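You operate a simulated robot arm through the tools that you are given. There is no shell and no other tool. Be economical: measure what you need, move in short steps, check, and stop when the job is done.

Carry out the task below with a simulated robot arm. There is one attempt and no reset: what you move stays moved.

TASK
Brush the oil off the steel plate, held on the magnetic chuck.
Fine: chuck on first; blue brush, back in its place; chuck off at the end.
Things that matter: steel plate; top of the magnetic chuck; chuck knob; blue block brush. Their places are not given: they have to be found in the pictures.

It is judged by the outcome, as a careful person would: the job done as asked, and still so three seconds after it is handed in. It fails if anything else is knocked over, pushed out of place, dropped, spilled or broken.

THE ROBOT
A 7-joint arm with a two-finger parallel gripper, fixed in place. Base frame: the origin is at the foot of the arm, x ahead of it, y to its left, z up; the work surface is at about z = 0. Lengths are in m, angles in degrees, forces in N, time in s.
With the tool pointing down near the work surface it reaches from about 0.22 to 0.58 m from the base axis. Its first joint turns from -66.0 to 66.0 degrees. Payload 2.5 kg.
The TCP is the grasp point between the finger pads, 0.023 m short of the fingertips. In the tool frame z runs along the fingers and y along their closing line. The gripper opens to 0.094 m. The fingers are 0.038 m wide and 0.01 m thick; the gripper's body (0.054 by 0.096 m) begins 0.039 m behind the TCP.
Orientation is that of the tool frame in the base frame, as a unit quaternion [w, x, y, z]. With the fingers straight down and closing along the base's y, the tool's x points along the base's -x, its y along +y and its z along -z.

THE INTERFACE
- The arm moves only by the tool nudge_tool. Its argument "targets" is a list of rows, each an object (a shift or turn left out is 0, a gripper value left out holds the last) with "xyz": the shift along the tool's x, y, z in units of 200 mm (1.0 is 200 mm), a list of three; "angular": the turn, a rotation vector about the tool's x, y, z in units of 45 degrees (1.0 is 45 degrees), a list of three. In form: [{"xyz": [x, y, z], "angular": [ax, ay, az]}, ...]. A call has 1 to 20 rows; each row is the pose to reach, as a shift and turn from the pose commanded when the call began, along the tool's axes at that moment. "grip" is the gripper command, from -1 (fully open) to 1 (shut), values between in proportion, set as the call begins (left out, the last holds). A call with a number of a shift or a turn outside -1 to 1 is refused whole. A row lasts 0.2 s, in which the tool goes at most 0.05 m and 8.6 degrees; a call with a longer step from one row to the next is refused whole, and so is a gripper value outside its range. A pose out of reach is approached as far as the arm can. The call stops where the force on the tool passes 40 N (or 10 N more than at its start, if that is more) or the arm is blocked; 0.2 s more then pass. The fingers move at their own pace (about 0.108 m/s each) and stop on an object; they squeeze with about 30 N. The grip force told is the motor's: it shows also when the fingers shut on nothing. Time passes only in rows, and 0.2 s behind the last, so rows that repeat a pose let the fingers close. The reply holds the time, the measured pose of the TCP, the force on the tool along the base axes, the opening and the grip force, in the units named above and with some noise.
- Cameras (640 x 400 px; columns grow to the right, rows downward): "scene" is fixed at [0.1105, -0.3794, 0.5552]; the picture's right is [0.93, -0.37, 0.00], its down [-0.18, -0.44, -0.88] and it looks along [0.32, 0.82, -0.48] (base axes); focal length 325 px, centre (320, 200). "wrist" rides on the gripper at [-0.039, 0, -0.044] in the tool frame; the picture's right is [0.00, -1.00, 0.00], its down [0.97, 0.00, -0.24] and it looks along [0.24, 0.00, 0.97] (tool axes); focal length 218 px, centre (320, 200).
- snapshot(camera): a new picture of that camera. No time passes.
- measure_at(camera, pixels): for up to 12 pixels [column, row] of the newest picture of that camera ("zoom" is the newest enlarged one), the place [x, y, z] in the base frame of the surface seen there, good to about 0.002 m, but the place of the scene camera against the robot may be out by one fixed shift of up to 0.018 m in any direction. No time passes.
- zoom(camera, box): a new picture of the part [left, top, right, bottom] of that camera's present view, enlarged. No time passes.
- finish_job(): hands the job in; it is judged then, once.

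Go step by step. Measure first, check grasps and placings, and put right what went wrong. The budget is 80 turns and 38 pictures, counting those below and the enlarged ones. Unless the task says otherwise, let go and move clear before handing in, and close with one line.

The tools are called as a command line: name --argument value ..., lists and objects as JSON in quotes. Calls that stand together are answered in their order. nudge_tool: Moves the arm, as the interface text tells. Its arguments: {"type":"object","properties":{"targets":{"type":"array"},"grip":{"type":"number"}},"required":["targets"]} The other tools are called the same way: snapshot (camera) takes a picture; measure_at (camera, pixels) gives the place of the surface under pixels of a picture; zoom (camera, box) takes an enlarged picture of a part of a camera's view; finish_job () hands the job in.

At the start:

```text
time_s: 0.0
tcp_pos: [0.2644, 0.1689, 0.3594]
tool_rot: [0.0, -0.001, 1.0, -0.001]
force: [0.2, 0.2, 0.2]
grip_width: 0.094
finger_force: 0.0
```

scene: 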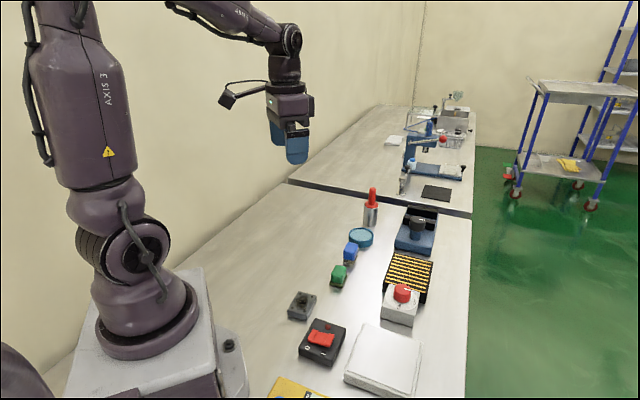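
wrist: 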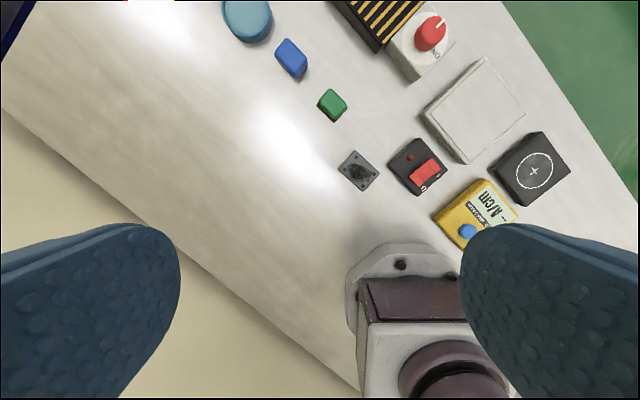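

The scene shows a striped block with a red knob (about 402,292), a blue brush (350,253), a green brush (339,275) and a grey plate-like item (302,305). I'll enlarge the view to see them properly.

zoom --camera "scene" --box '[260, 170, 480, 400]'

zoom --camera "wrist" --box '[200, 0, 600, 250]'

```text
1.74 times, centred on (370, 285) of scene
```

zoom: 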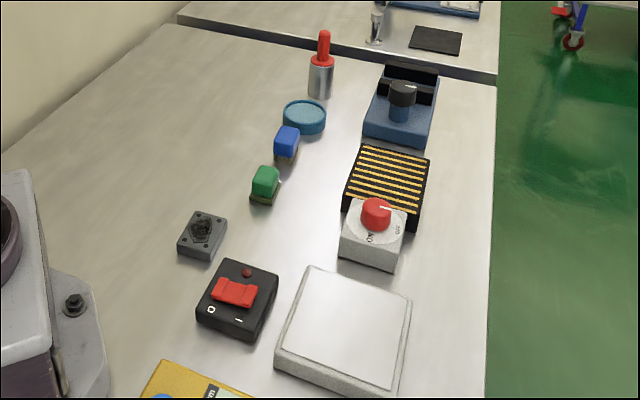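

```text
1.60 times, centred on (400, 125) of wrist
```

zoom: 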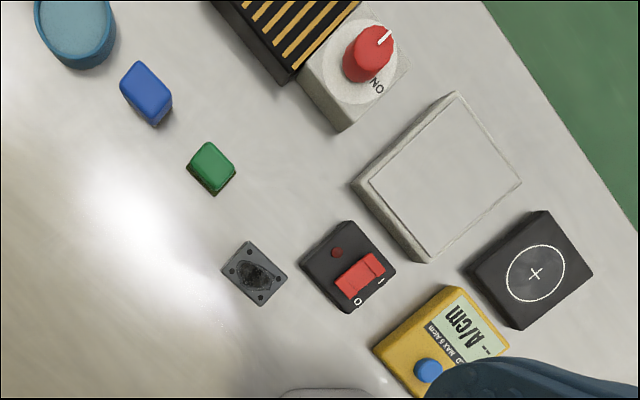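

The plate is the grey slab with a dark oil spot (wrist ~358,171), the chuck is the striped block with the red ON/OFF knob. I'll measure these from the wrist zoom and the scene.

measure_at --camera "wrist" --pixels '[[358, 171], [357, 151], [379, 184], [338, 168], [363, 190], [291, 55], [332, 103], [431, 32], [408, 60], [300, 150]]'

snapshot --camera "scene"

measure_at --camera "scene" --pixels '[[302, 299], [350, 247], [339, 270], [402, 290], [390, 255], [432, 262], [410, 272], [410, 256], [385, 280], [425, 290], [393, 312]]'

```text
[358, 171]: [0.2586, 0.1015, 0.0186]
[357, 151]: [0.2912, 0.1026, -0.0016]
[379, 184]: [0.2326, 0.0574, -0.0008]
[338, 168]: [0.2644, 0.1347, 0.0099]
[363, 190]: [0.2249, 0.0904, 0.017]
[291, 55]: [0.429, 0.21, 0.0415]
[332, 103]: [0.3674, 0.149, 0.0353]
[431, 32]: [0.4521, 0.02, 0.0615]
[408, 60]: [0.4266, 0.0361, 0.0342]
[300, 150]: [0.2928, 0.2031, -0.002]
```

```text
33 pictures are left
```

scene: 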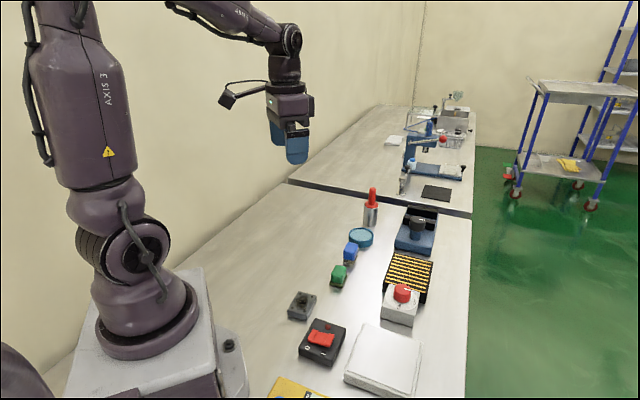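

```text
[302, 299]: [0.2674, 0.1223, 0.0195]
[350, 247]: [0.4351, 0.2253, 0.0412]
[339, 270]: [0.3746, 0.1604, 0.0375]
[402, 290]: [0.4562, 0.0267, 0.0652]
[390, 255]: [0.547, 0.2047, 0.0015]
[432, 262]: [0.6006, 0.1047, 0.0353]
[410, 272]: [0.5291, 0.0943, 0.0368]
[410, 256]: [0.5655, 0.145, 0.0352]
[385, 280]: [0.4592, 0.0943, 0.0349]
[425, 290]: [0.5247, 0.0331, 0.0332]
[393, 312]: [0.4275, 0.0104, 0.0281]
```

Scene and wrist readings differ by about (0.008, 0.012, 0.003), so I'll rely on the wrist camera. I'll move over the chuck area to see it from above.

nudge_tool --targets '[{"xyz": [-0.2, -0.07, 0]}, {"xyz": [-0.4, -0.14, 0]}, {"xyz": [-0.6, -0.21, 0]}, {"xyz": [-0.75, -0.28, 0]}, {"xyz": [-0.9, -0.3, 0]}, {"xyz": [-0.9, -0.3, 0]}]' --grip -1

snapshot --camera "wrist"

```text
time_s: 1.4
tcp_pos: [0.4423, 0.1107, 0.3596]
tool_rot: [0.0, 0.0, 1.0, -0.001]
force: [0.5, -0.4, 0.5]
grip_width: 0.0939
finger_force: 0.0
```

```text
32 pictures are left
```

wrist: 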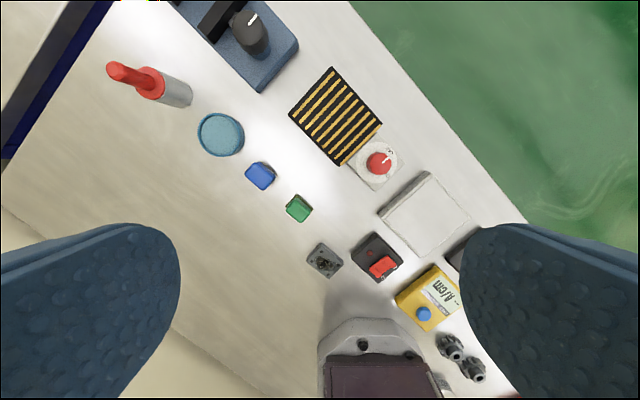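

zoom --camera "wrist" --box '[230, 50, 430, 175]'

measure_at --camera "wrist" --pixels '[[332, 69], [381, 124], [291, 112], [339, 163], [335, 116], [378, 162], [324, 244], [342, 262], [308, 259], [327, 275], [325, 260]]'

```text
3.20 times, centred on (330, 112) of wrist
```

zoom: 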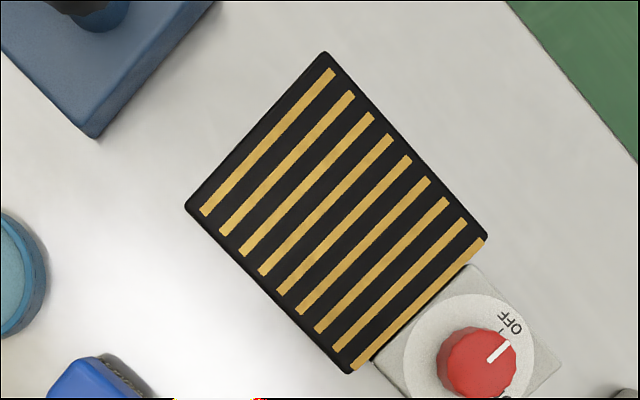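

```text
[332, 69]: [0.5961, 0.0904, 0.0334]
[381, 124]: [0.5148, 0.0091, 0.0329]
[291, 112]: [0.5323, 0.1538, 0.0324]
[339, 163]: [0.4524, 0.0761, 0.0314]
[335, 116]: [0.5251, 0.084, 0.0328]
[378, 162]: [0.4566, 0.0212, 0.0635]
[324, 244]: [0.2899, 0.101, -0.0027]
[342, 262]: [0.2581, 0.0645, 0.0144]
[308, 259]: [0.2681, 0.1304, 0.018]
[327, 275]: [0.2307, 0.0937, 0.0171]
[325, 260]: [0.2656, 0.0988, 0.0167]
```

The chuck top centre is about (0.524, 0.082, 0.033), rotated 45° with its long axis toward the knob at (0.457, 0.021). The plate is about (0.26, 0.098), top 0.018, also at roughly 45°. I'll go above the plate and turn the tool to close across its short side.

nudge_tool --targets '[{"xyz": [0.13, -0.009, 0.143], "angular": [0, 0, -0.143]}, {"xyz": [0.26, -0.018, 0.286], "angular": [0, 0, -0.286]}, {"xyz": [0.39, -0.027, 0.429], "angular": [0, 0, -0.429]}, {"xyz": [0.52, -0.036, 0.571], "angular": [0, 0, -0.571]}, {"xyz": [0.65, -0.045, 0.714], "angular": [0, 0, -0.714]}, {"xyz": [0.78, -0.054, 0.857], "angular": [0, 0, -0.857]}, {"xyz": [0.911, -0.063, 1.0], "angular": [0, 0, -1.0]}, {"xyz": [0.911, -0.063, 1.0], "angular": [0, 0, -1.0]}]'

snapshot --camera "wrist"

```text
time_s: 3.2
tcp_pos: [0.2619, 0.0962, 0.1578]
tool_rot: [0.0, -0.383, 0.924, 0.0]
force: [0.5, 0.0, 0.2]
grip_width: 0.0942
finger_force: 0.1
```

```text
30 pictures are left
```

wrist: 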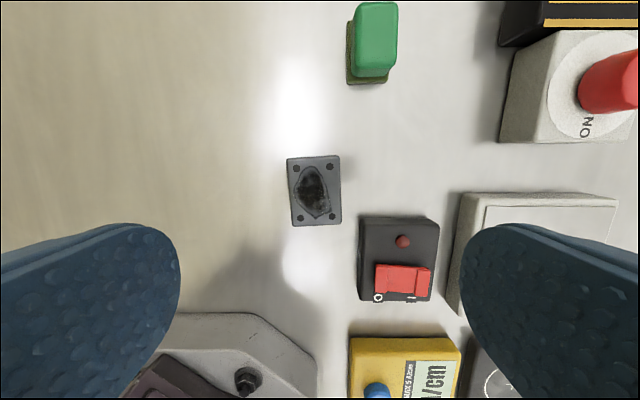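

The plate sits in view at (315,190), nearly aligned with the fingers; the rocker box at (358,217) is close on the right. Measuring both.

measure_at --camera "wrist" --pixels '[[289, 161], [338, 157], [293, 223], [339, 220], [315, 190], [315, 215], [361, 220], [430, 222], [362, 296]]'

zoom --camera "wrist" --box '[250, 130, 410, 230]'

```text
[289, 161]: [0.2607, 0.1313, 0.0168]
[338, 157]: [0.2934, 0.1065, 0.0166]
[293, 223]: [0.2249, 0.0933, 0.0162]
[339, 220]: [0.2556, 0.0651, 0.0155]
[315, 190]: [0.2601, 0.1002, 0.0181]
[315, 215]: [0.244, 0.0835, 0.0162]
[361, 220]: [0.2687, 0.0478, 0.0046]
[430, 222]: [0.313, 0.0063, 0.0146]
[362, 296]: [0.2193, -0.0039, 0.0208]
```

```text
4.00 times, centred on (330, 180) of wrist
```

zoom: 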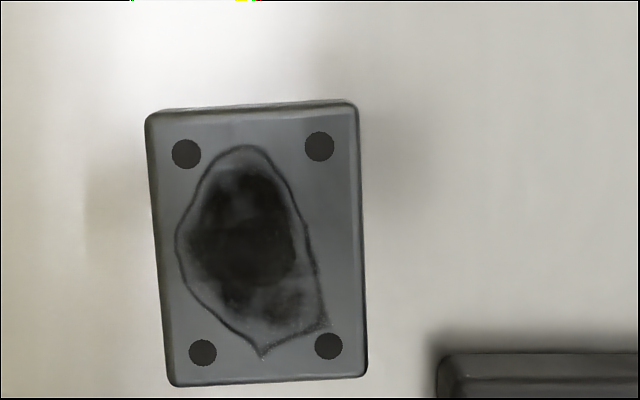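

Plate centre is (0.2587, 0.0991), turned about 3° more than the tool; the box corner stays just outside the finger track if I part-open. Partly closing to about 0.064 and descending to z 0.027.

nudge_tool --targets '[{"xyz": [0.001, 0.0215, 0], "angular": [0, 0, -0.067]}, {"xyz": [0.001, 0.0215, 0.2], "angular": [0, 0, -0.067]}, {"xyz": [0.001, 0.0215, 0.4], "angular": [0, 0, -0.067]}, {"xyz": [0.001, 0.0215, 0.55], "angular": [0, 0, -0.067]}, {"xyz": [0.001, 0.0215, 0.65], "angular": [0, 0, -0.067]}, {"xyz": [0.001, 0.0215, 0.65], "angular": [0, 0, -0.067]}]' --grip -0.36

```text
time_s: 4.6
tcp_pos: [0.2568, 0.1004, 0.0255]
tool_rot: [0.0, -0.407, 0.914, 0.0]
force: [0.3, -0.4, 0.5]
grip_width: 0.064
finger_force: 0.2
```

The fingers are around the plate with no contact force, so I'll close.

nudge_tool --targets '[{"xyz": [0, 0, 0]}, {"xyz": [0, 0, 0]}, {"xyz": [0, 0, 0]}]' --grip 1

```text
time_s: 5.4
tcp_pos: [0.2568, 0.0989, 0.0273]
tool_rot: [-0.001, -0.407, 0.914, -0.001]
force: [-0.6, 0.1, 0.5]
grip_width: 0.0458
finger_force: 29.7
```

It grips at 0.046 with 30 N. Lifting.

nudge_tool --targets '[{"xyz": [0, 0, -0.1]}, {"xyz": [0, 0, -0.3]}, {"xyz": [0, 0, -0.5]}, {"xyz": [0, 0, -0.6]}, {"xyz": [0, 0, -0.6]}]'

snapshot --camera "wrist"

```text
time_s: 6.6
tcp_pos: [0.2567, 0.0988, 0.1467]
tool_rot: [-0.001, -0.407, 0.914, 0.001]
force: [-0.6, -0.3, -3.9]
grip_width: 0.0458
finger_force: 30.2
```

```text
28 pictures are left
```

wrist: 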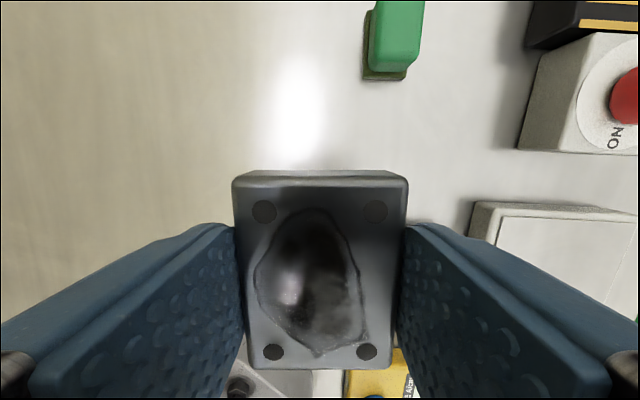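

The plate is held square in the fingers. Carrying it at this height toward the chuck.

nudge_tool --targets '[{"xyz": [-0.124, -0.157, 0]}, {"xyz": [-0.248, -0.313, 0]}, {"xyz": [-0.371, -0.47, 0], "angular": [0, 0, 0.03]}, {"xyz": [-0.495, -0.626, 0], "angular": [0, 0, 0.067]}, {"xyz": [-0.619, -0.78, 0], "angular": [0, 0, 0.067]}, {"xyz": [-0.742, -0.939, 0], "angular": [0, 0, 0.067]}, {"xyz": [-0.742, -0.939, 0], "angular": [0, 0, 0.067]}]'

snapshot --camera "wrist"

```text
time_s: 8.2
tcp_pos: [0.497, 0.0853, 0.1473]
tool_rot: [-0.001, -0.383, 0.924, 0.001]
force: [-0.6, 0.1, -4.1]
grip_width: 0.0458
finger_force: 30.6
```

```text
27 pictures are left
```

wrist: 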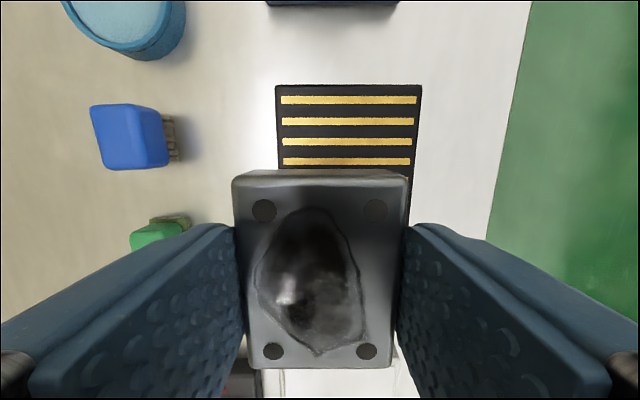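

Chuck is visible aligned beyond the plate; checking its far corners (278,88), (420,88) for a final target.

measure_at --camera "wrist" --pixels '[[279, 88], [419, 88], [279, 165], [412, 165], [350, 111], [133, 135], [320, 270]]'

```text
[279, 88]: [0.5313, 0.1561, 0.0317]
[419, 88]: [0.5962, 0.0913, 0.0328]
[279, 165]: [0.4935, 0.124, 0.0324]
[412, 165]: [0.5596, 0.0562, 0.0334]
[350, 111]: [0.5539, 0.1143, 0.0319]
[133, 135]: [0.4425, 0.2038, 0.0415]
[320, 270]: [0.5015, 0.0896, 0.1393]
```

Chuck geometry confirmed, top at z ≈ 0.0325; the plate bottom is 0.027 below the TCP. Moving over the centre (0.523, 0.082) and lowering to about z 0.061.

nudge_tool --targets '[{"xyz": [-0.08, -0.1035, 0]}, {"xyz": [-0.08, -0.1035, 0.15]}, {"xyz": [-0.08, -0.1035, 0.3]}, {"xyz": [-0.08, -0.1035, 0.38]}, {"xyz": [-0.08, -0.1035, 0.43]}, {"xyz": [-0.08, -0.1035, 0.43]}]'

```text
time_s: 9.6
tcp_pos: [0.523, 0.0821, 0.0617]
tool_rot: [0.001, -0.383, 0.924, 0.0]
force: [1.1, 0.3, -4.0]
grip_width: 0.0456
finger_force: 30.0
```

The weight (-4 N) is still on the tool, so no contact yet. Going down in 1 mm steps.

nudge_tool --targets '[{"xyz": [0, 0, 0.005]}, {"xyz": [0, 0, 0.008]}, {"xyz": [0, 0, 0.011]}, {"xyz": [0, 0, 0.011]}]'

```text
time_s: 10.6
tcp_pos: [0.5239, 0.0823, 0.0611]
tool_rot: [0.001, -0.383, 0.924, 0.001]
force: [-4.5, 0.9, 10.6]
grip_width: 0.0456
finger_force: 30.9
```

Contact made (force up to +10 N). Opening a little, then lifting off.

nudge_tool --targets '[{"xyz": [0, 0, -0.004]}, {"xyz": [0, 0, -0.004]}, {"xyz": [0, 0, -0.004]}]' --grip -0.4

nudge_tool --targets '[{"xyz": [0, 0, -0.1]}, {"xyz": [0, 0, -0.3]}, {"xyz": [0, 0, -0.5]}, {"xyz": [0, 0, -0.5]}]'

snapshot --camera "wrist"

```text
time_s: 11.4
tcp_pos: [0.5234, 0.081, 0.0612]
tool_rot: [0.0, -0.383, 0.924, 0.0]
force: [0.0, 0.6, -0.4]
grip_width: 0.0659
finger_force: 0.0
```

```text
time_s: 12.4
tcp_pos: [0.5237, 0.0791, 0.1616]
tool_rot: [0.0, -0.383, 0.924, 0.0]
force: [0.2, -0.9, -0.2]
grip_width: 0.0659
finger_force: 0.0
```

```text
26 pictures are left
```

wrist: 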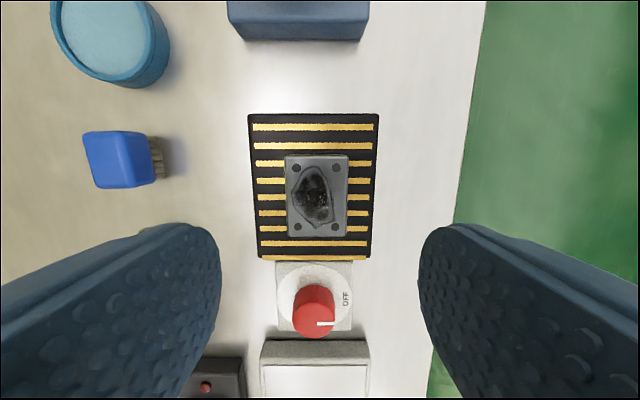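

The plate sits flat and centred on the chuck. Next the knob at (312,312): moving above it for a closer look at its ON/OFF marks.

nudge_tool --targets '[{"xyz": [0.15, 0.01, 0]}, {"xyz": [0.3, 0.02, 0]}, {"xyz": [0.44, 0.03, 0]}, {"xyz": [0.44, 0.03, 0]}]'

zoom --camera "wrist" --box '[200, 100, 440, 250]'

```text
time_s: 13.4
tcp_pos: [0.4579, 0.0204, 0.1619]
tool_rot: [0.0, -0.383, 0.924, -0.001]
force: [-0.4, 0.2, -0.2]
grip_width: 0.0658
finger_force: 0.1
```

```text
2.67 times, centred on (320, 175) of wrist
```

zoom: 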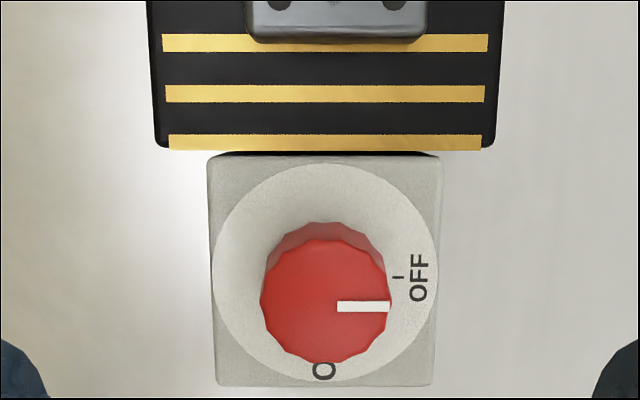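

The pointer is at OFF (3 o'clock) and ON is at 6 o'clock, so it is a 90° clockwise turn seen from above. Measuring knob top.

measure_at --camera "zoom" --pixels '[[325, 302], [265, 300], [388, 300], [325, 242], [325, 360], [325, 195], [240, 250]]'

```text
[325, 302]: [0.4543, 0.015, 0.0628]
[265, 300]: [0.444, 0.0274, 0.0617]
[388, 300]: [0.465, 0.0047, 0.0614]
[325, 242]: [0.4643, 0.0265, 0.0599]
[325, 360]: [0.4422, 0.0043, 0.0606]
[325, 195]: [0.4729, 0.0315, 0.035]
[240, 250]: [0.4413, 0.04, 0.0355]
```

Knob centre (0.4543, 0.0155), top 0.0625, diameter ~0.031. Descending to z 0.064 and closing on it.

nudge_tool --targets '[{"xyz": [0.03, -0.005, 0]}, {"xyz": [0.03, -0.005, 0.2]}, {"xyz": [0.03, -0.005, 0.35]}, {"xyz": [0.03, -0.005, 0.45]}, {"xyz": [0.03, -0.005, 0.49]}, {"xyz": [0.03, -0.005, 0.49]}]'

nudge_tool --targets '[{"xyz": [0, 0, 0]}, {"xyz": [0, 0, 0]}, {"xyz": [0, 0, 0]}]' --grip 1

```text
time_s: 14.8
tcp_pos: [0.4529, 0.0172, 0.0632]
tool_rot: [0.0, -0.382, 0.924, 0.001]
force: [0.3, -0.2, -1.2]
grip_width: 0.066
finger_force: 0.1
```

```text
time_s: 15.6
tcp_pos: [0.4546, 0.0169, 0.064]
tool_rot: [0.001, -0.382, 0.924, -0.003]
force: [18.1, -10.9, -11.8]
grip_width: 0.0346
finger_force: 45.1
```

The knob is gripped, but a ~20 N side load shows my centre is off toward tool -y. Shifting 1.5 mm to relieve it.

nudge_tool --targets '[{"xyz": [0, -0.004, 0]}, {"xyz": [0, -0.0075, 0]}, {"xyz": [0, -0.0075, 0]}]'

```text
time_s: 16.4
tcp_pos: [0.4541, 0.0156, 0.0645]
tool_rot: [0.001, -0.383, 0.924, 0.0]
force: [14.9, -10.1, -14.1]
grip_width: 0.0347
finger_force: 44.5
```

The load barely changed. I'll reopen here to see the free pose, then regrip.

nudge_tool --targets '[{"xyz": [0, 0, 0]}, {"xyz": [0, 0, 0]}, {"xyz": [0, 0, 0]}]' --grip 0

zoom --camera "wrist" --box '[160, 150, 480, 350]'

```text
time_s: 17.2
tcp_pos: [0.4539, 0.0158, 0.0628]
tool_rot: [-0.001, -0.383, 0.924, 0.0]
force: [0.3, 0.4, 0.8]
grip_width: 0.0469
finger_force: 0.0
```

```text
2.00 times, centred on (320, 250) of wrist
```

zoom: 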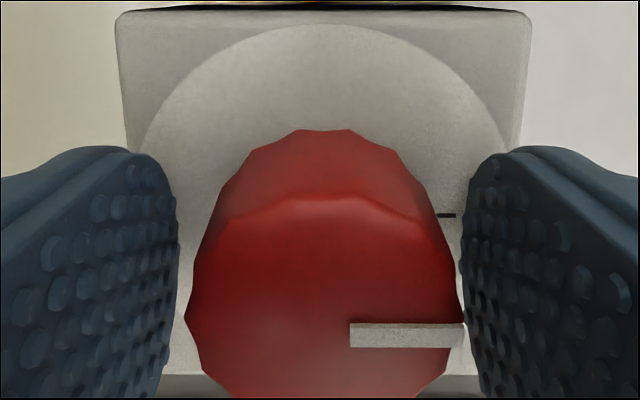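

The knob is centred between the fingers now (pointer row ≈ TCP row). Regripping.

nudge_tool --targets '[{"xyz": [0, -0.002, 0]}, {"xyz": [0, -0.002, 0]}, {"xyz": [0, -0.002, 0]}]' --grip 1

```text
time_s: 18.0
tcp_pos: [0.454, 0.0149, 0.0637]
tool_rot: [0.0, -0.383, 0.924, 0.001]
force: [0.6, -1.7, -4.7]
grip_width: 0.0348
finger_force: 45.3
```

Side load gone; firm grip. Turning clockwise 45°.

nudge_tool --targets '[{"angular": [0, 0, 0.15]}, {"angular": [0, 0, 0.3]}, {"angular": [0, 0, 0.45]}, {"angular": [0, 0, 0.6]}, {"angular": [0, 0, 0.75]}, {"angular": [0, 0, 0.9]}, {"angular": [0, 0, 1.0]}, {"angular": [0, 0, 1.0]}]'

```text
time_s: 19.8
tcp_pos: [0.4542, 0.0159, 0.0624]
tool_rot: [0.0, 0.001, 1.0, -0.001]
force: [-9.6, -9.4, 12.0]
grip_width: 0.0344
finger_force: 45.0
```

Turned to 45° with modest forces; turning the second 45°.

nudge_tool --targets '[{"angular": [0, 0, 0.15]}, {"angular": [0, 0, 0.3]}, {"angular": [0, 0, 0.45]}, {"angular": [0, 0, 0.6]}, {"angular": [0, 0, 0.75]}, {"angular": [0, 0, 0.9]}, {"angular": [0, 0, 1.0]}, {"angular": [0, 0, 1.0]}]'

```text
time_s: 21.6
tcp_pos: [0.4543, 0.0158, 0.0629]
tool_rot: [-0.002, 0.384, 0.923, -0.002]
force: [-24.3, -14.4, 25.8]
grip_width: 0.0344
finger_force: 44.6
```

Full turn reached. Releasing and lifting to check the pointer.

nudge_tool --targets '[{}, {}, {}]' --grip -0.4

nudge_tool --targets '[{"xyz": [0, 0, -0.1]}, {"xyz": [0, 0, -0.3]}, {"xyz": [0, 0, -0.5]}, {"xyz": [0, 0, -0.7]}, {"xyz": [0, 0, -0.7]}]'

snapshot --camera "wrist"

```text
time_s: 22.4
tcp_pos: [0.4548, 0.0163, 0.0626]
tool_rot: [0.0, 0.383, 0.924, 0.001]
force: [0.1, 0.7, 0.4]
grip_width: 0.0654
finger_force: 0.1
```

```text
time_s: 23.6
tcp_pos: [0.4539, 0.0156, 0.204]
tool_rot: [0.001, 0.383, 0.924, 0.0]
force: [0.2, 0.2, -0.4]
grip_width: 0.0657
finger_force: 0.1
```

```text
23 pictures are left
```

wrist: 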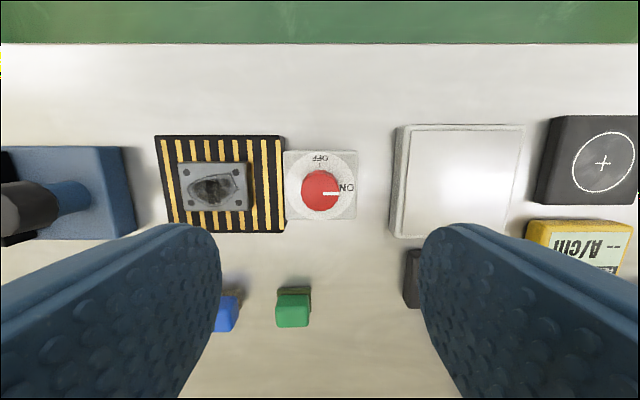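

The pointer now points at ON (350,188), and the plate is still in place. Next, moving above the blue brush to see how it sits.

nudge_tool --targets '[{"xyz": [0.15, 0.115, 0]}, {"xyz": [0.3, 0.23, 0]}, {"xyz": [0.45, 0.345, 0]}, {"xyz": [0.6, 0.46, 0]}, {"xyz": [0.74, 0.57, 0]}, {"xyz": [0.74, 0.57, 0.1]}, {"xyz": [0.74, 0.57, 0.1]}]' --grip -1

snapshot --camera "wrist"

```text
time_s: 25.2
tcp_pos: [0.4309, 0.2019, 0.184]
tool_rot: [-0.001, 0.384, 0.923, 0.001]
force: [-0.1, 0.1, -0.9]
grip_width: 0.0944
finger_force: 0.0
```

```text
22 pictures are left
```

wrist: 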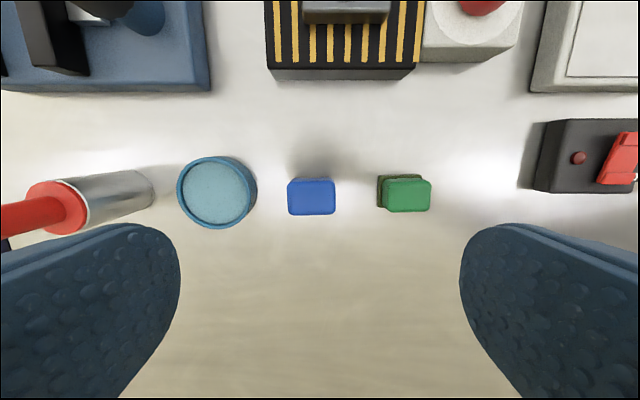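

zoom --camera "wrist" --box '[240, 140, 400, 240]'

measure_at --camera "wrist" --pixels '[[290, 182], [334, 181], [290, 213], [334, 212], [312, 197], [254, 193], [215, 192], [379, 190], [404, 194], [312, 165]]'

zoom --camera "scene" --box '[310, 220, 390, 290]'

```text
4.00 times, centred on (320, 190) of wrist
```

zoom: 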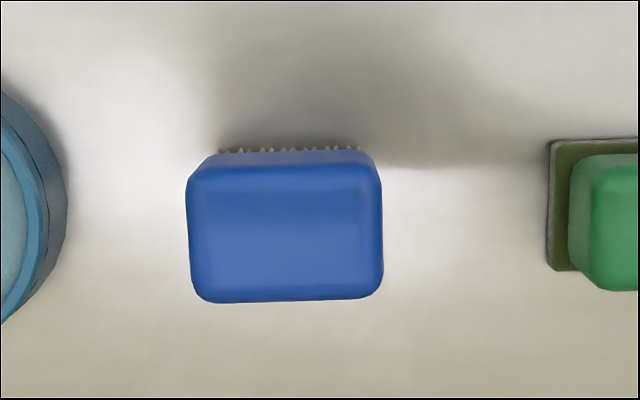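

```text
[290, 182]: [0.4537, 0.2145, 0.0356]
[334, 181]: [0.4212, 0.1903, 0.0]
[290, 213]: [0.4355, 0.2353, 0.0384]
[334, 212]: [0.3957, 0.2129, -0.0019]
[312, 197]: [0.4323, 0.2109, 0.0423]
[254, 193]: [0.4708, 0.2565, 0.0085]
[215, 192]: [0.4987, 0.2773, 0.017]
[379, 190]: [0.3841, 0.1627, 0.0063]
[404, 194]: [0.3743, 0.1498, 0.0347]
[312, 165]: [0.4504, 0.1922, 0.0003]
```

```text
5.71 times, centred on (350, 255) of scene
```

zoom: 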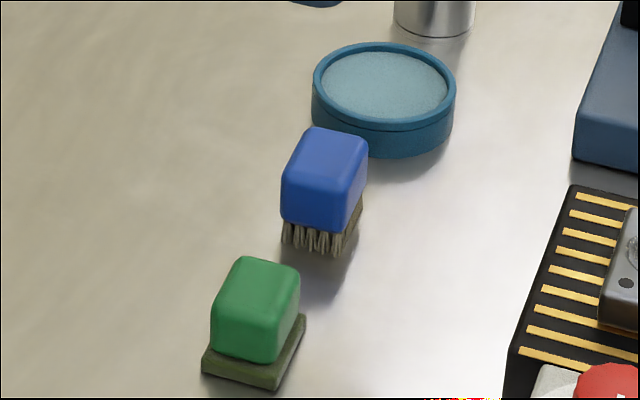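

The blue brush is a block (top z 0.042, centre ≈ (0.432, 0.211)) on bristles about 0.014 tall, with clear gaps to the dish and the green brush. Descending with the fingers part-open so the tips stay above the bristles.

nudge_tool --targets '[{"xyz": [0.027, 0.037, 0], "angular": [0, 0, -0.04]}, {"xyz": [0.027, 0.037, 0.2], "angular": [0, 0, -0.04]}, {"xyz": [0.027, 0.037, 0.4], "angular": [0, 0, -0.04]}, {"xyz": [0.027, 0.037, 0.5], "angular": [0, 0, -0.04]}, {"xyz": [0.027, 0.037, 0.5], "angular": [0, 0, -0.04]}]' --grip -0.49

snapshot --camera "wrist"

```text
time_s: 26.4
tcp_pos: [0.4308, 0.2096, 0.0827]
tool_rot: [0.0, 0.368, 0.93, -0.001]
force: [-1.1, 0.3, 0.6]
grip_width: 0.0699
finger_force: 0.1
```

```text
19 pictures are left
```

wrist: 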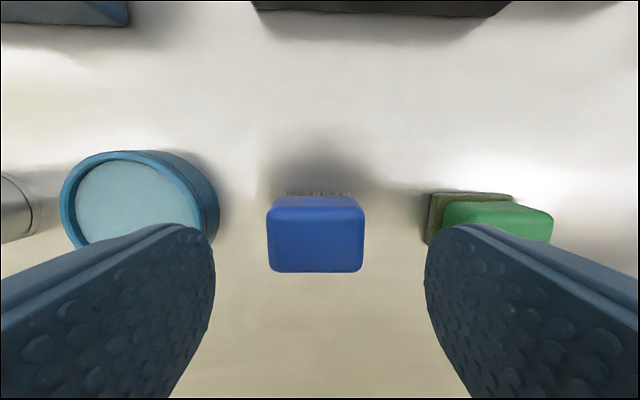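

The brush is nearly centred (316,243). Shifting 1.5 mm, descending to z 0.040 and closing.

nudge_tool --targets '[{"xyz": [0, 0.008, 0.1]}, {"xyz": [0, 0.008, 0.18]}, {"xyz": [0, 0.008, 0.213]}, {"xyz": [0, 0.008, 0.213]}]'

nudge_tool --targets '[{}, {}, {}]' --grip 1

```text
time_s: 27.4
tcp_pos: [0.4329, 0.211, 0.0411]
tool_rot: [0.0, 0.368, 0.93, 0.0]
force: [0.8, 0.3, 0.3]
grip_width: 0.0701
finger_force: 0.0
```

```text
time_s: 28.2
tcp_pos: [0.4325, 0.2116, 0.0415]
tool_rot: [0.0, 0.368, 0.93, 0.0]
force: [-0.6, -0.3, 0.3]
grip_width: 0.0432
finger_force: 29.4
```

The brush is held at 0.043 with 29 N; home TCP pose is (0.4325, 0.2113, 0.041). Lifting, then carrying over the plate.

nudge_tool --targets '[{"xyz": [0, 0, -0.1]}, {"xyz": [0, 0, -0.3]}, {"xyz": [0, 0, -0.5]}, {"xyz": [0, 0, -0.6]}, {"xyz": [0, 0, -0.6]}, {"xyz": [-0.19, -0.04, -0.6]}, {"xyz": [-0.38, -0.08, -0.6]}, {"xyz": [-0.57, -0.12, -0.6]}, {"xyz": [-0.7, -0.14, -0.6]}, {"xyz": [-0.776, -0.159, -0.6]}, {"xyz": [-0.776, -0.159, -0.6]}]'

snapshot --camera "wrist"

zoom --camera "scene" --box '[350, 190, 470, 330]'

```text
time_s: 30.6
tcp_pos: [0.5241, 0.0815, 0.161]
tool_rot: [0.0, 0.369, 0.93, 0.0]
force: [-0.2, -0.6, -0.2]
grip_width: 0.0433
finger_force: 30.3
```

```text
18 pictures are left
```

wrist: 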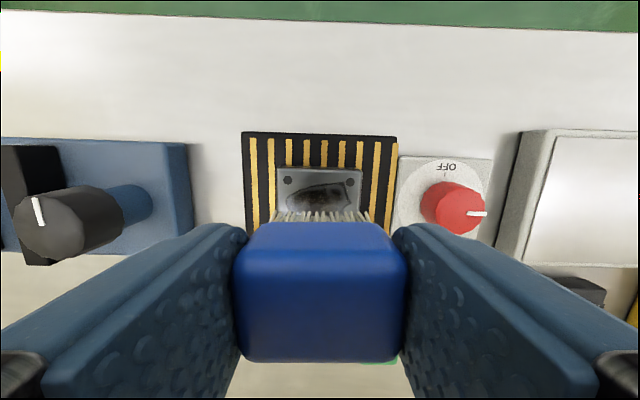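

```text
2.86 times, centred on (410, 260) of scene
```

zoom: 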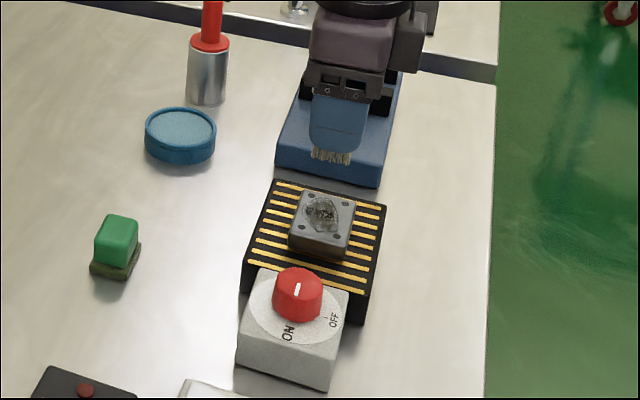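

The brush is above the plate. Before lowering, I'll check the black-knobbed device's height (60,215) and plate corners (282,172), (359,172).

measure_at --camera "wrist" --pixels '[[40, 210], [75, 195], [110, 210], [187, 150], [279, 172], [360, 172], [320, 195], [345, 180], [455, 205]]'

```text
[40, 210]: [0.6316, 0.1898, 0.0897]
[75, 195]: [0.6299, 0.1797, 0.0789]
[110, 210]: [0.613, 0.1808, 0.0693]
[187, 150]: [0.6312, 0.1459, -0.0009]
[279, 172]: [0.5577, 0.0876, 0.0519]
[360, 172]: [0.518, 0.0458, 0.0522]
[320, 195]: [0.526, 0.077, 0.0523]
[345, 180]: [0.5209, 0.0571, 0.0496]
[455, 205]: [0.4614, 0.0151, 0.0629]
```

Plate top is z 0.0515, centre ≈ (0.5216, 0.083), and the black knob (0.613+, 0.18) is far enough away. Lowering to contact, expected at TCP z ≈ 0.0925.

nudge_tool --targets '[{"xyz": [0.014, 0, 0.15]}, {"xyz": [0.014, 0, 0.28]}, {"xyz": [0.014, 0, 0.33]}, {"xyz": [0.014, 0, 0.345]}, {"xyz": [0.014, 0, 0.35]}, {"xyz": [0.014, 0, 0.35]}]'

```text
time_s: 32.0
tcp_pos: [0.5231, 0.0842, 0.0923]
tool_rot: [0.001, 0.368, 0.93, 0.001]
force: [-5.2, -0.4, 25.4]
grip_width: 0.0433
finger_force: 29.4
```

Contact with 25 N, a bit firm. Easing 1.2 mm and brushing across the plate's short direction and back.

nudge_tool --targets '[{"xyz": [0, 0, -0.006]}, {"xyz": [-0.05, 0, -0.006]}, {"xyz": [-0.1, 0, -0.006]}, {"xyz": [-0.05, 0, -0.006]}, {"xyz": [0, 0, -0.006]}, {"xyz": [0.05, 0, -0.006]}, {"xyz": [0.1, 0, -0.006]}, {"xyz": [0.05, 0, -0.006]}, {"xyz": [0, 0, -0.006]}, {"xyz": [0, 0, -0.006]}]'

```text
time_s: 34.2
tcp_pos: [0.521, 0.084, 0.0919]
tool_rot: [0.0, 0.369, 0.93, 0.0]
force: [-2.2, 2.2, 9.6]
grip_width: 0.0433
finger_force: 30.5
```

About 10 N of pressure, moving freely. Brushing the two side lanes and along the length.

nudge_tool --targets '[{"xyz": [0, 0.06, 0]}, {"xyz": [-0.1, 0.06, 0]}, {"xyz": [0, 0.06, 0]}, {"xyz": [0.1, 0.06, 0]}, {"xyz": [0, 0.06, 0]}, {"xyz": [-0.1, 0.06, 0]}, {"xyz": [-0.1, 0, 0]}, {"xyz": [-0.1, -0.06, 0]}, {"xyz": [0, -0.06, 0]}, {"xyz": [0.1, -0.06, 0]}, {"xyz": [0, -0.06, 0]}, {"xyz": [-0.1, -0.06, 0]}, {"xyz": [0, -0.06, 0]}, {"xyz": [0, 0.08, 0]}, {"xyz": [0, -0.08, 0]}, {"xyz": [0.05, 0.08, 0]}, {"xyz": [0.05, -0.08, 0]}, {"xyz": [0, 0, 0]}, {"xyz": [0, 0, 0]}]'

nudge_tool --targets '[{"xyz": [0, 0, -0.1]}, {"xyz": [0.1, 0, -0.3]}, {"xyz": [0.3, 0, -0.4]}, {"xyz": [0.3, 0, -0.4]}]'

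zoom --camera "wrist" --box '[200, 50, 440, 200]'

```text
time_s: 38.2
tcp_pos: [0.5214, 0.0855, 0.0931]
tool_rot: [0.0, 0.368, 0.93, 0.0]
force: [0.9, 0.6, -0.9]
grip_width: 0.0431
finger_force: 30.1
```

```text
time_s: 39.2
tcp_pos: [0.478, 0.1229, 0.1711]
tool_rot: [0.001, 0.368, 0.93, 0.0]
force: [1.2, 0.4, -1.0]
grip_width: 0.0433
finger_force: 30.1
```

```text
2.67 times, centred on (320, 125) of wrist
```

zoom: 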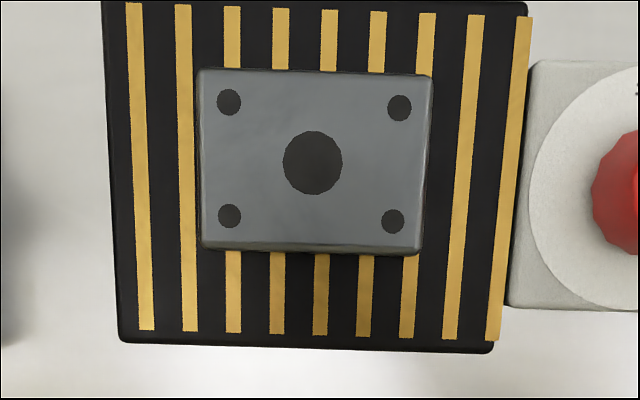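

The plate is clean: only crisp holes remain (centre at 312,162) and it hasn't moved. Returning the brush above its home at (0.4325, 0.2113).

nudge_tool --targets '[{"xyz": [0.15, 0.05, 0]}, {"xyz": [0.3, 0.1, 0]}, {"xyz": [0.468, 0.167, 0]}, {"xyz": [0.468, 0.167, 0.2]}, {"xyz": [0.468, 0.167, 0.4]}, {"xyz": [0.468, 0.167, 0.55]}, {"xyz": [0.468, 0.167, 0.6]}, {"xyz": [0.468, 0.167, 0.6]}]'

```text
time_s: 41.0
tcp_pos: [0.4334, 0.2145, 0.0521]
tool_rot: [0.001, 0.368, 0.93, 0.0]
force: [0.5, -0.2, -1.1]
grip_width: 0.0435
finger_force: 30.6
```

By summing my commands I'm 1.2 mm / 1.6 mm off home and 11 mm above it. Correcting and setting down gently.

nudge_tool --targets '[{"xyz": [-0.006, -0.008, 0.03]}, {"xyz": [-0.006, -0.008, 0.048]}, {"xyz": [-0.006, -0.008, 0.053]}, {"xyz": [-0.006, -0.008, 0.053]}]'

```text
time_s: 42.0
tcp_pos: [0.4329, 0.2124, 0.0408]
tool_rot: [0.0, 0.368, 0.93, 0.001]
force: [-0.3, -0.8, -0.6]
grip_width: 0.0433
finger_force: 29.9
```

Still hanging (-0.6 N), so the brush slid up slightly in the grip. Lowering by millimetres until contact.

nudge_tool --targets '[{"xyz": [0, 0, 0.003]}, {"xyz": [0, 0, 0.006]}, {"xyz": [0, 0, 0.006]}]'

```text
time_s: 42.8
tcp_pos: [0.432, 0.2125, 0.0396]
tool_rot: [0.0, 0.368, 0.93, 0.0]
force: [-0.3, 0.0, 3.1]
grip_width: 0.0433
finger_force: 30.0
```

Light contact (3 N). Opening and rising.

nudge_tool --targets '[{}, {}, {}]' --grip -0.49

nudge_tool --targets '[{"xyz": [0, 0, -0.1]}, {"xyz": [0, 0, -0.3]}, {"xyz": [0, 0, -0.5]}, {"xyz": [0, 0, -0.72]}, {"xyz": [0, 0, -0.72]}]'

snapshot --camera "wrist"

```text
time_s: 43.6
tcp_pos: [0.433, 0.2117, 0.0402]
tool_rot: [0.0, 0.368, 0.93, -0.001]
force: [-0.1, -0.2, -0.1]
grip_width: 0.0698
finger_force: 0.0
```

```text
time_s: 44.8
tcp_pos: [0.4349, 0.2113, 0.1847]
tool_rot: [0.0, 0.368, 0.93, 0.0]
force: [0.0, 0.2, -0.1]
grip_width: 0.0701
finger_force: 0.0
```

```text
15 pictures are left
```

wrist: 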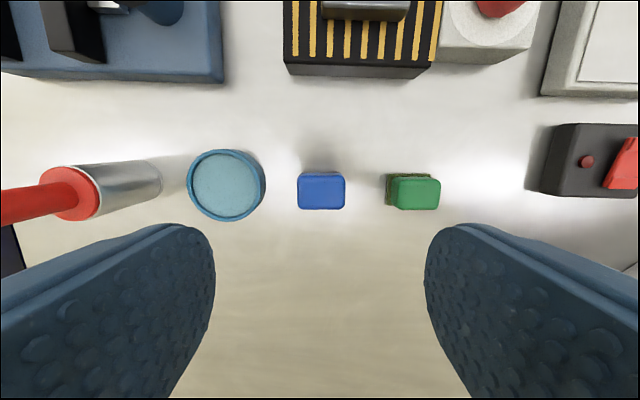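

The brush stands back in its place, upright, with neighbours untouched. Going above the knob again to switch off.

nudge_tool --targets '[{"xyz": [-0.15, -0.129, 0], "angular": [0, 0, 0.04]}, {"xyz": [-0.3, -0.257, 0], "angular": [0, 0, 0.04]}, {"xyz": [-0.45, -0.386, 0], "angular": [0, 0, 0.04]}, {"xyz": [-0.6, -0.514, 0], "angular": [0, 0, 0.04]}, {"xyz": [-0.75, -0.643, 0], "angular": [0, 0, 0.04]}, {"xyz": [-0.75, -0.643, 0.2], "angular": [0, 0, 0.04]}, {"xyz": [-0.75, -0.643, 0.2], "angular": [0, 0, 0.04]}, {"xyz": [-0.75, -0.643, 0.2], "angular": [0, 0, 0.04]}]'

snapshot --camera "wrist"

```text
time_s: 46.6
tcp_pos: [0.4516, 0.0165, 0.1443]
tool_rot: [0.0, 0.382, 0.924, 0.001]
force: [0.0, 1.7, -0.8]
grip_width: 0.0701
finger_force: 0.1
```

```text
14 pictures are left
```

wrist: 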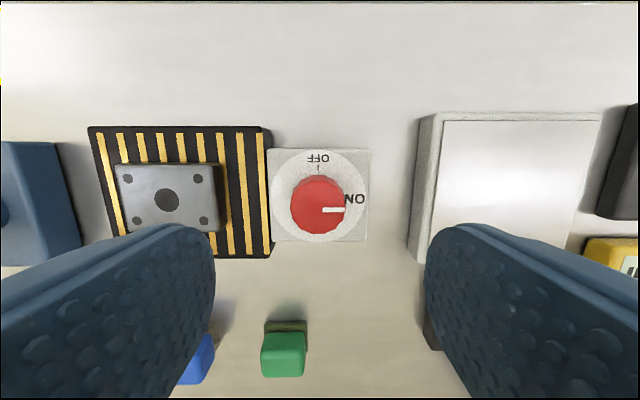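

The knob top is at about (318,208); measuring its edges to centre precisely.

measure_at --camera "wrist" --pixels '[[318, 208], [294, 208], [342, 205], [318, 184], [318, 231]]'

```text
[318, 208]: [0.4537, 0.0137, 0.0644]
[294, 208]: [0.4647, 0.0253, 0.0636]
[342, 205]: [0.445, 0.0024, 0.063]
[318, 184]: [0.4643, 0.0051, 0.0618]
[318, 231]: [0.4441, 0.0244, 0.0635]
```

Knob centre (0.4545, 0.0147). Small correction, descend to z ≈ 0.0635 and close.

nudge_tool --targets '[{"xyz": [-0.008, 0.003, 0.15]}, {"xyz": [-0.008, 0.003, 0.28]}, {"xyz": [-0.008, 0.003, 0.37]}, {"xyz": [-0.008, 0.003, 0.404]}, {"xyz": [-0.008, 0.003, 0.404]}]'

nudge_tool --targets '[{}, {}, {}]' --grip 1

```text
time_s: 47.8
tcp_pos: [0.4546, 0.0162, 0.0632]
tool_rot: [0.001, 0.382, 0.924, 0.0]
force: [0.0, 0.0, -0.5]
grip_width: 0.07
finger_force: 0.1
```

```text
time_s: 48.6
tcp_pos: [0.4544, 0.0148, 0.0641]
tool_rot: [0.0, 0.382, 0.924, 0.001]
force: [-0.4, -1.4, -1.3]
grip_width: 0.0345
finger_force: 44.9
```

Clean grip without side load. Turning anticlockwise, first 45°.

nudge_tool --targets '[{"angular": [0, 0, -0.15]}, {"angular": [0, 0, -0.3]}, {"angular": [0, 0, -0.45]}, {"angular": [0, 0, -0.6]}, {"angular": [0, 0, -0.75]}, {"angular": [0, 0, -0.9]}, {"angular": [0, 0, -1.0]}, {"angular": [0, 0, -1.0]}]'

nudge_tool --targets '[{"angular": [0, 0, -0.15]}, {"angular": [0, 0, -0.3]}, {"angular": [0, 0, -0.45]}, {"angular": [0, 0, -0.6]}, {"angular": [0, 0, -0.75]}, {"angular": [0, 0, -0.9]}, {"angular": [0, 0, -1.0]}, {"angular": [0, 0, -1.0]}]'

```text
time_s: 50.5
tcp_pos: [0.455, 0.0163, 0.0625]
tool_rot: [-0.003, -0.002, 1.0, 0.001]
force: [-2.0, -0.4, 1.4]
grip_width: 0.0345
finger_force: 44.9
stopped in row 8: the force on the tool passed its limit (the readings are from after the stop); the commanded pose is now the measured one
```

```text
time_s: 52.3
tcp_pos: [0.4545, 0.0161, 0.0629]
tool_rot: [-0.003, -0.385, 0.923, 0.002]
force: [-6.6, 4.4, 14.8]
grip_width: 0.0348
finger_force: 44.9
```

Both quarter turns completed (45° + 45°, despite a brief force stop at the end of the first). Releasing and rising to check.

nudge_tool --targets '[{}, {}, {}]' --grip -0.4

nudge_tool --targets '[{"xyz": [0, 0, -0.1]}, {"xyz": [0, 0, -0.3]}, {"xyz": [0, 0, -0.5]}, {"xyz": [0, 0, -0.7]}, {"xyz": [0.1, 0, -0.8]}, {"xyz": [0.1, 0, -0.8]}]'

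snapshot --camera "wrist"

zoom --camera "wrist" --box '[240, 50, 400, 150]'

zoom --camera "scene" --box '[260, 170, 480, 400]'

```text
time_s: 53.1
tcp_pos: [0.4543, 0.0166, 0.0628]
tool_rot: [-0.003, -0.384, 0.923, 0.002]
force: [-0.3, 0.7, -0.3]
grip_width: 0.0658
finger_force: 0.0
```

```text
time_s: 54.5
tcp_pos: [0.4411, 0.0015, 0.2227]
tool_rot: [-0.002, -0.384, 0.923, 0.002]
force: [-0.1, -0.2, -0.2]
grip_width: 0.0656
finger_force: 0.0
```

```text
13 pictures are left
```

wrist: 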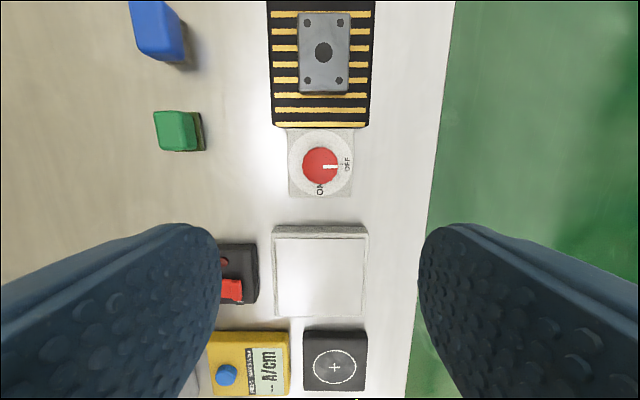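

```text
4.00 times, centred on (320, 100) of wrist
```

zoom: 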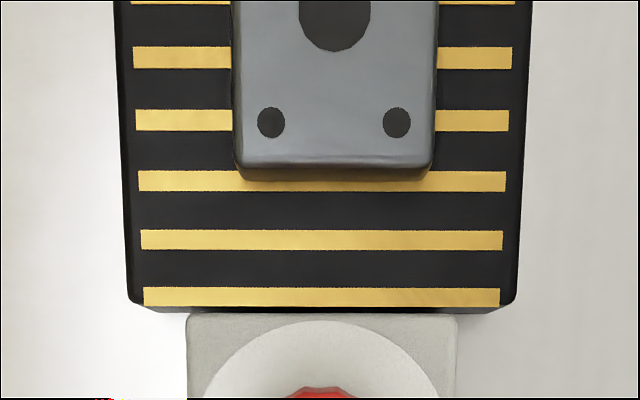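

```text
1.74 times, centred on (370, 285) of scene
```

zoom: 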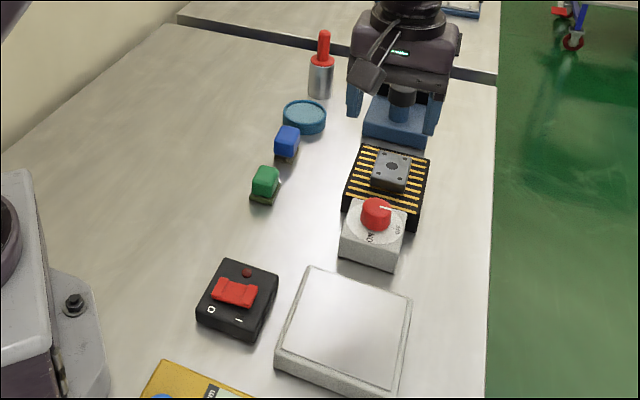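

The pointer is back at OFF (333,166), as it was at the start. The plate is clean on the chuck, the blue brush is in its place, and the arm is clear, so I'm handing in.

finish_job

```text
The job is handed in.
```

The steel plate was placed on the magnetic chuck and brushed clean of oil with the chuck switched on; the blue brush is back in its place and the chuck is switched off, with the plate left on it.
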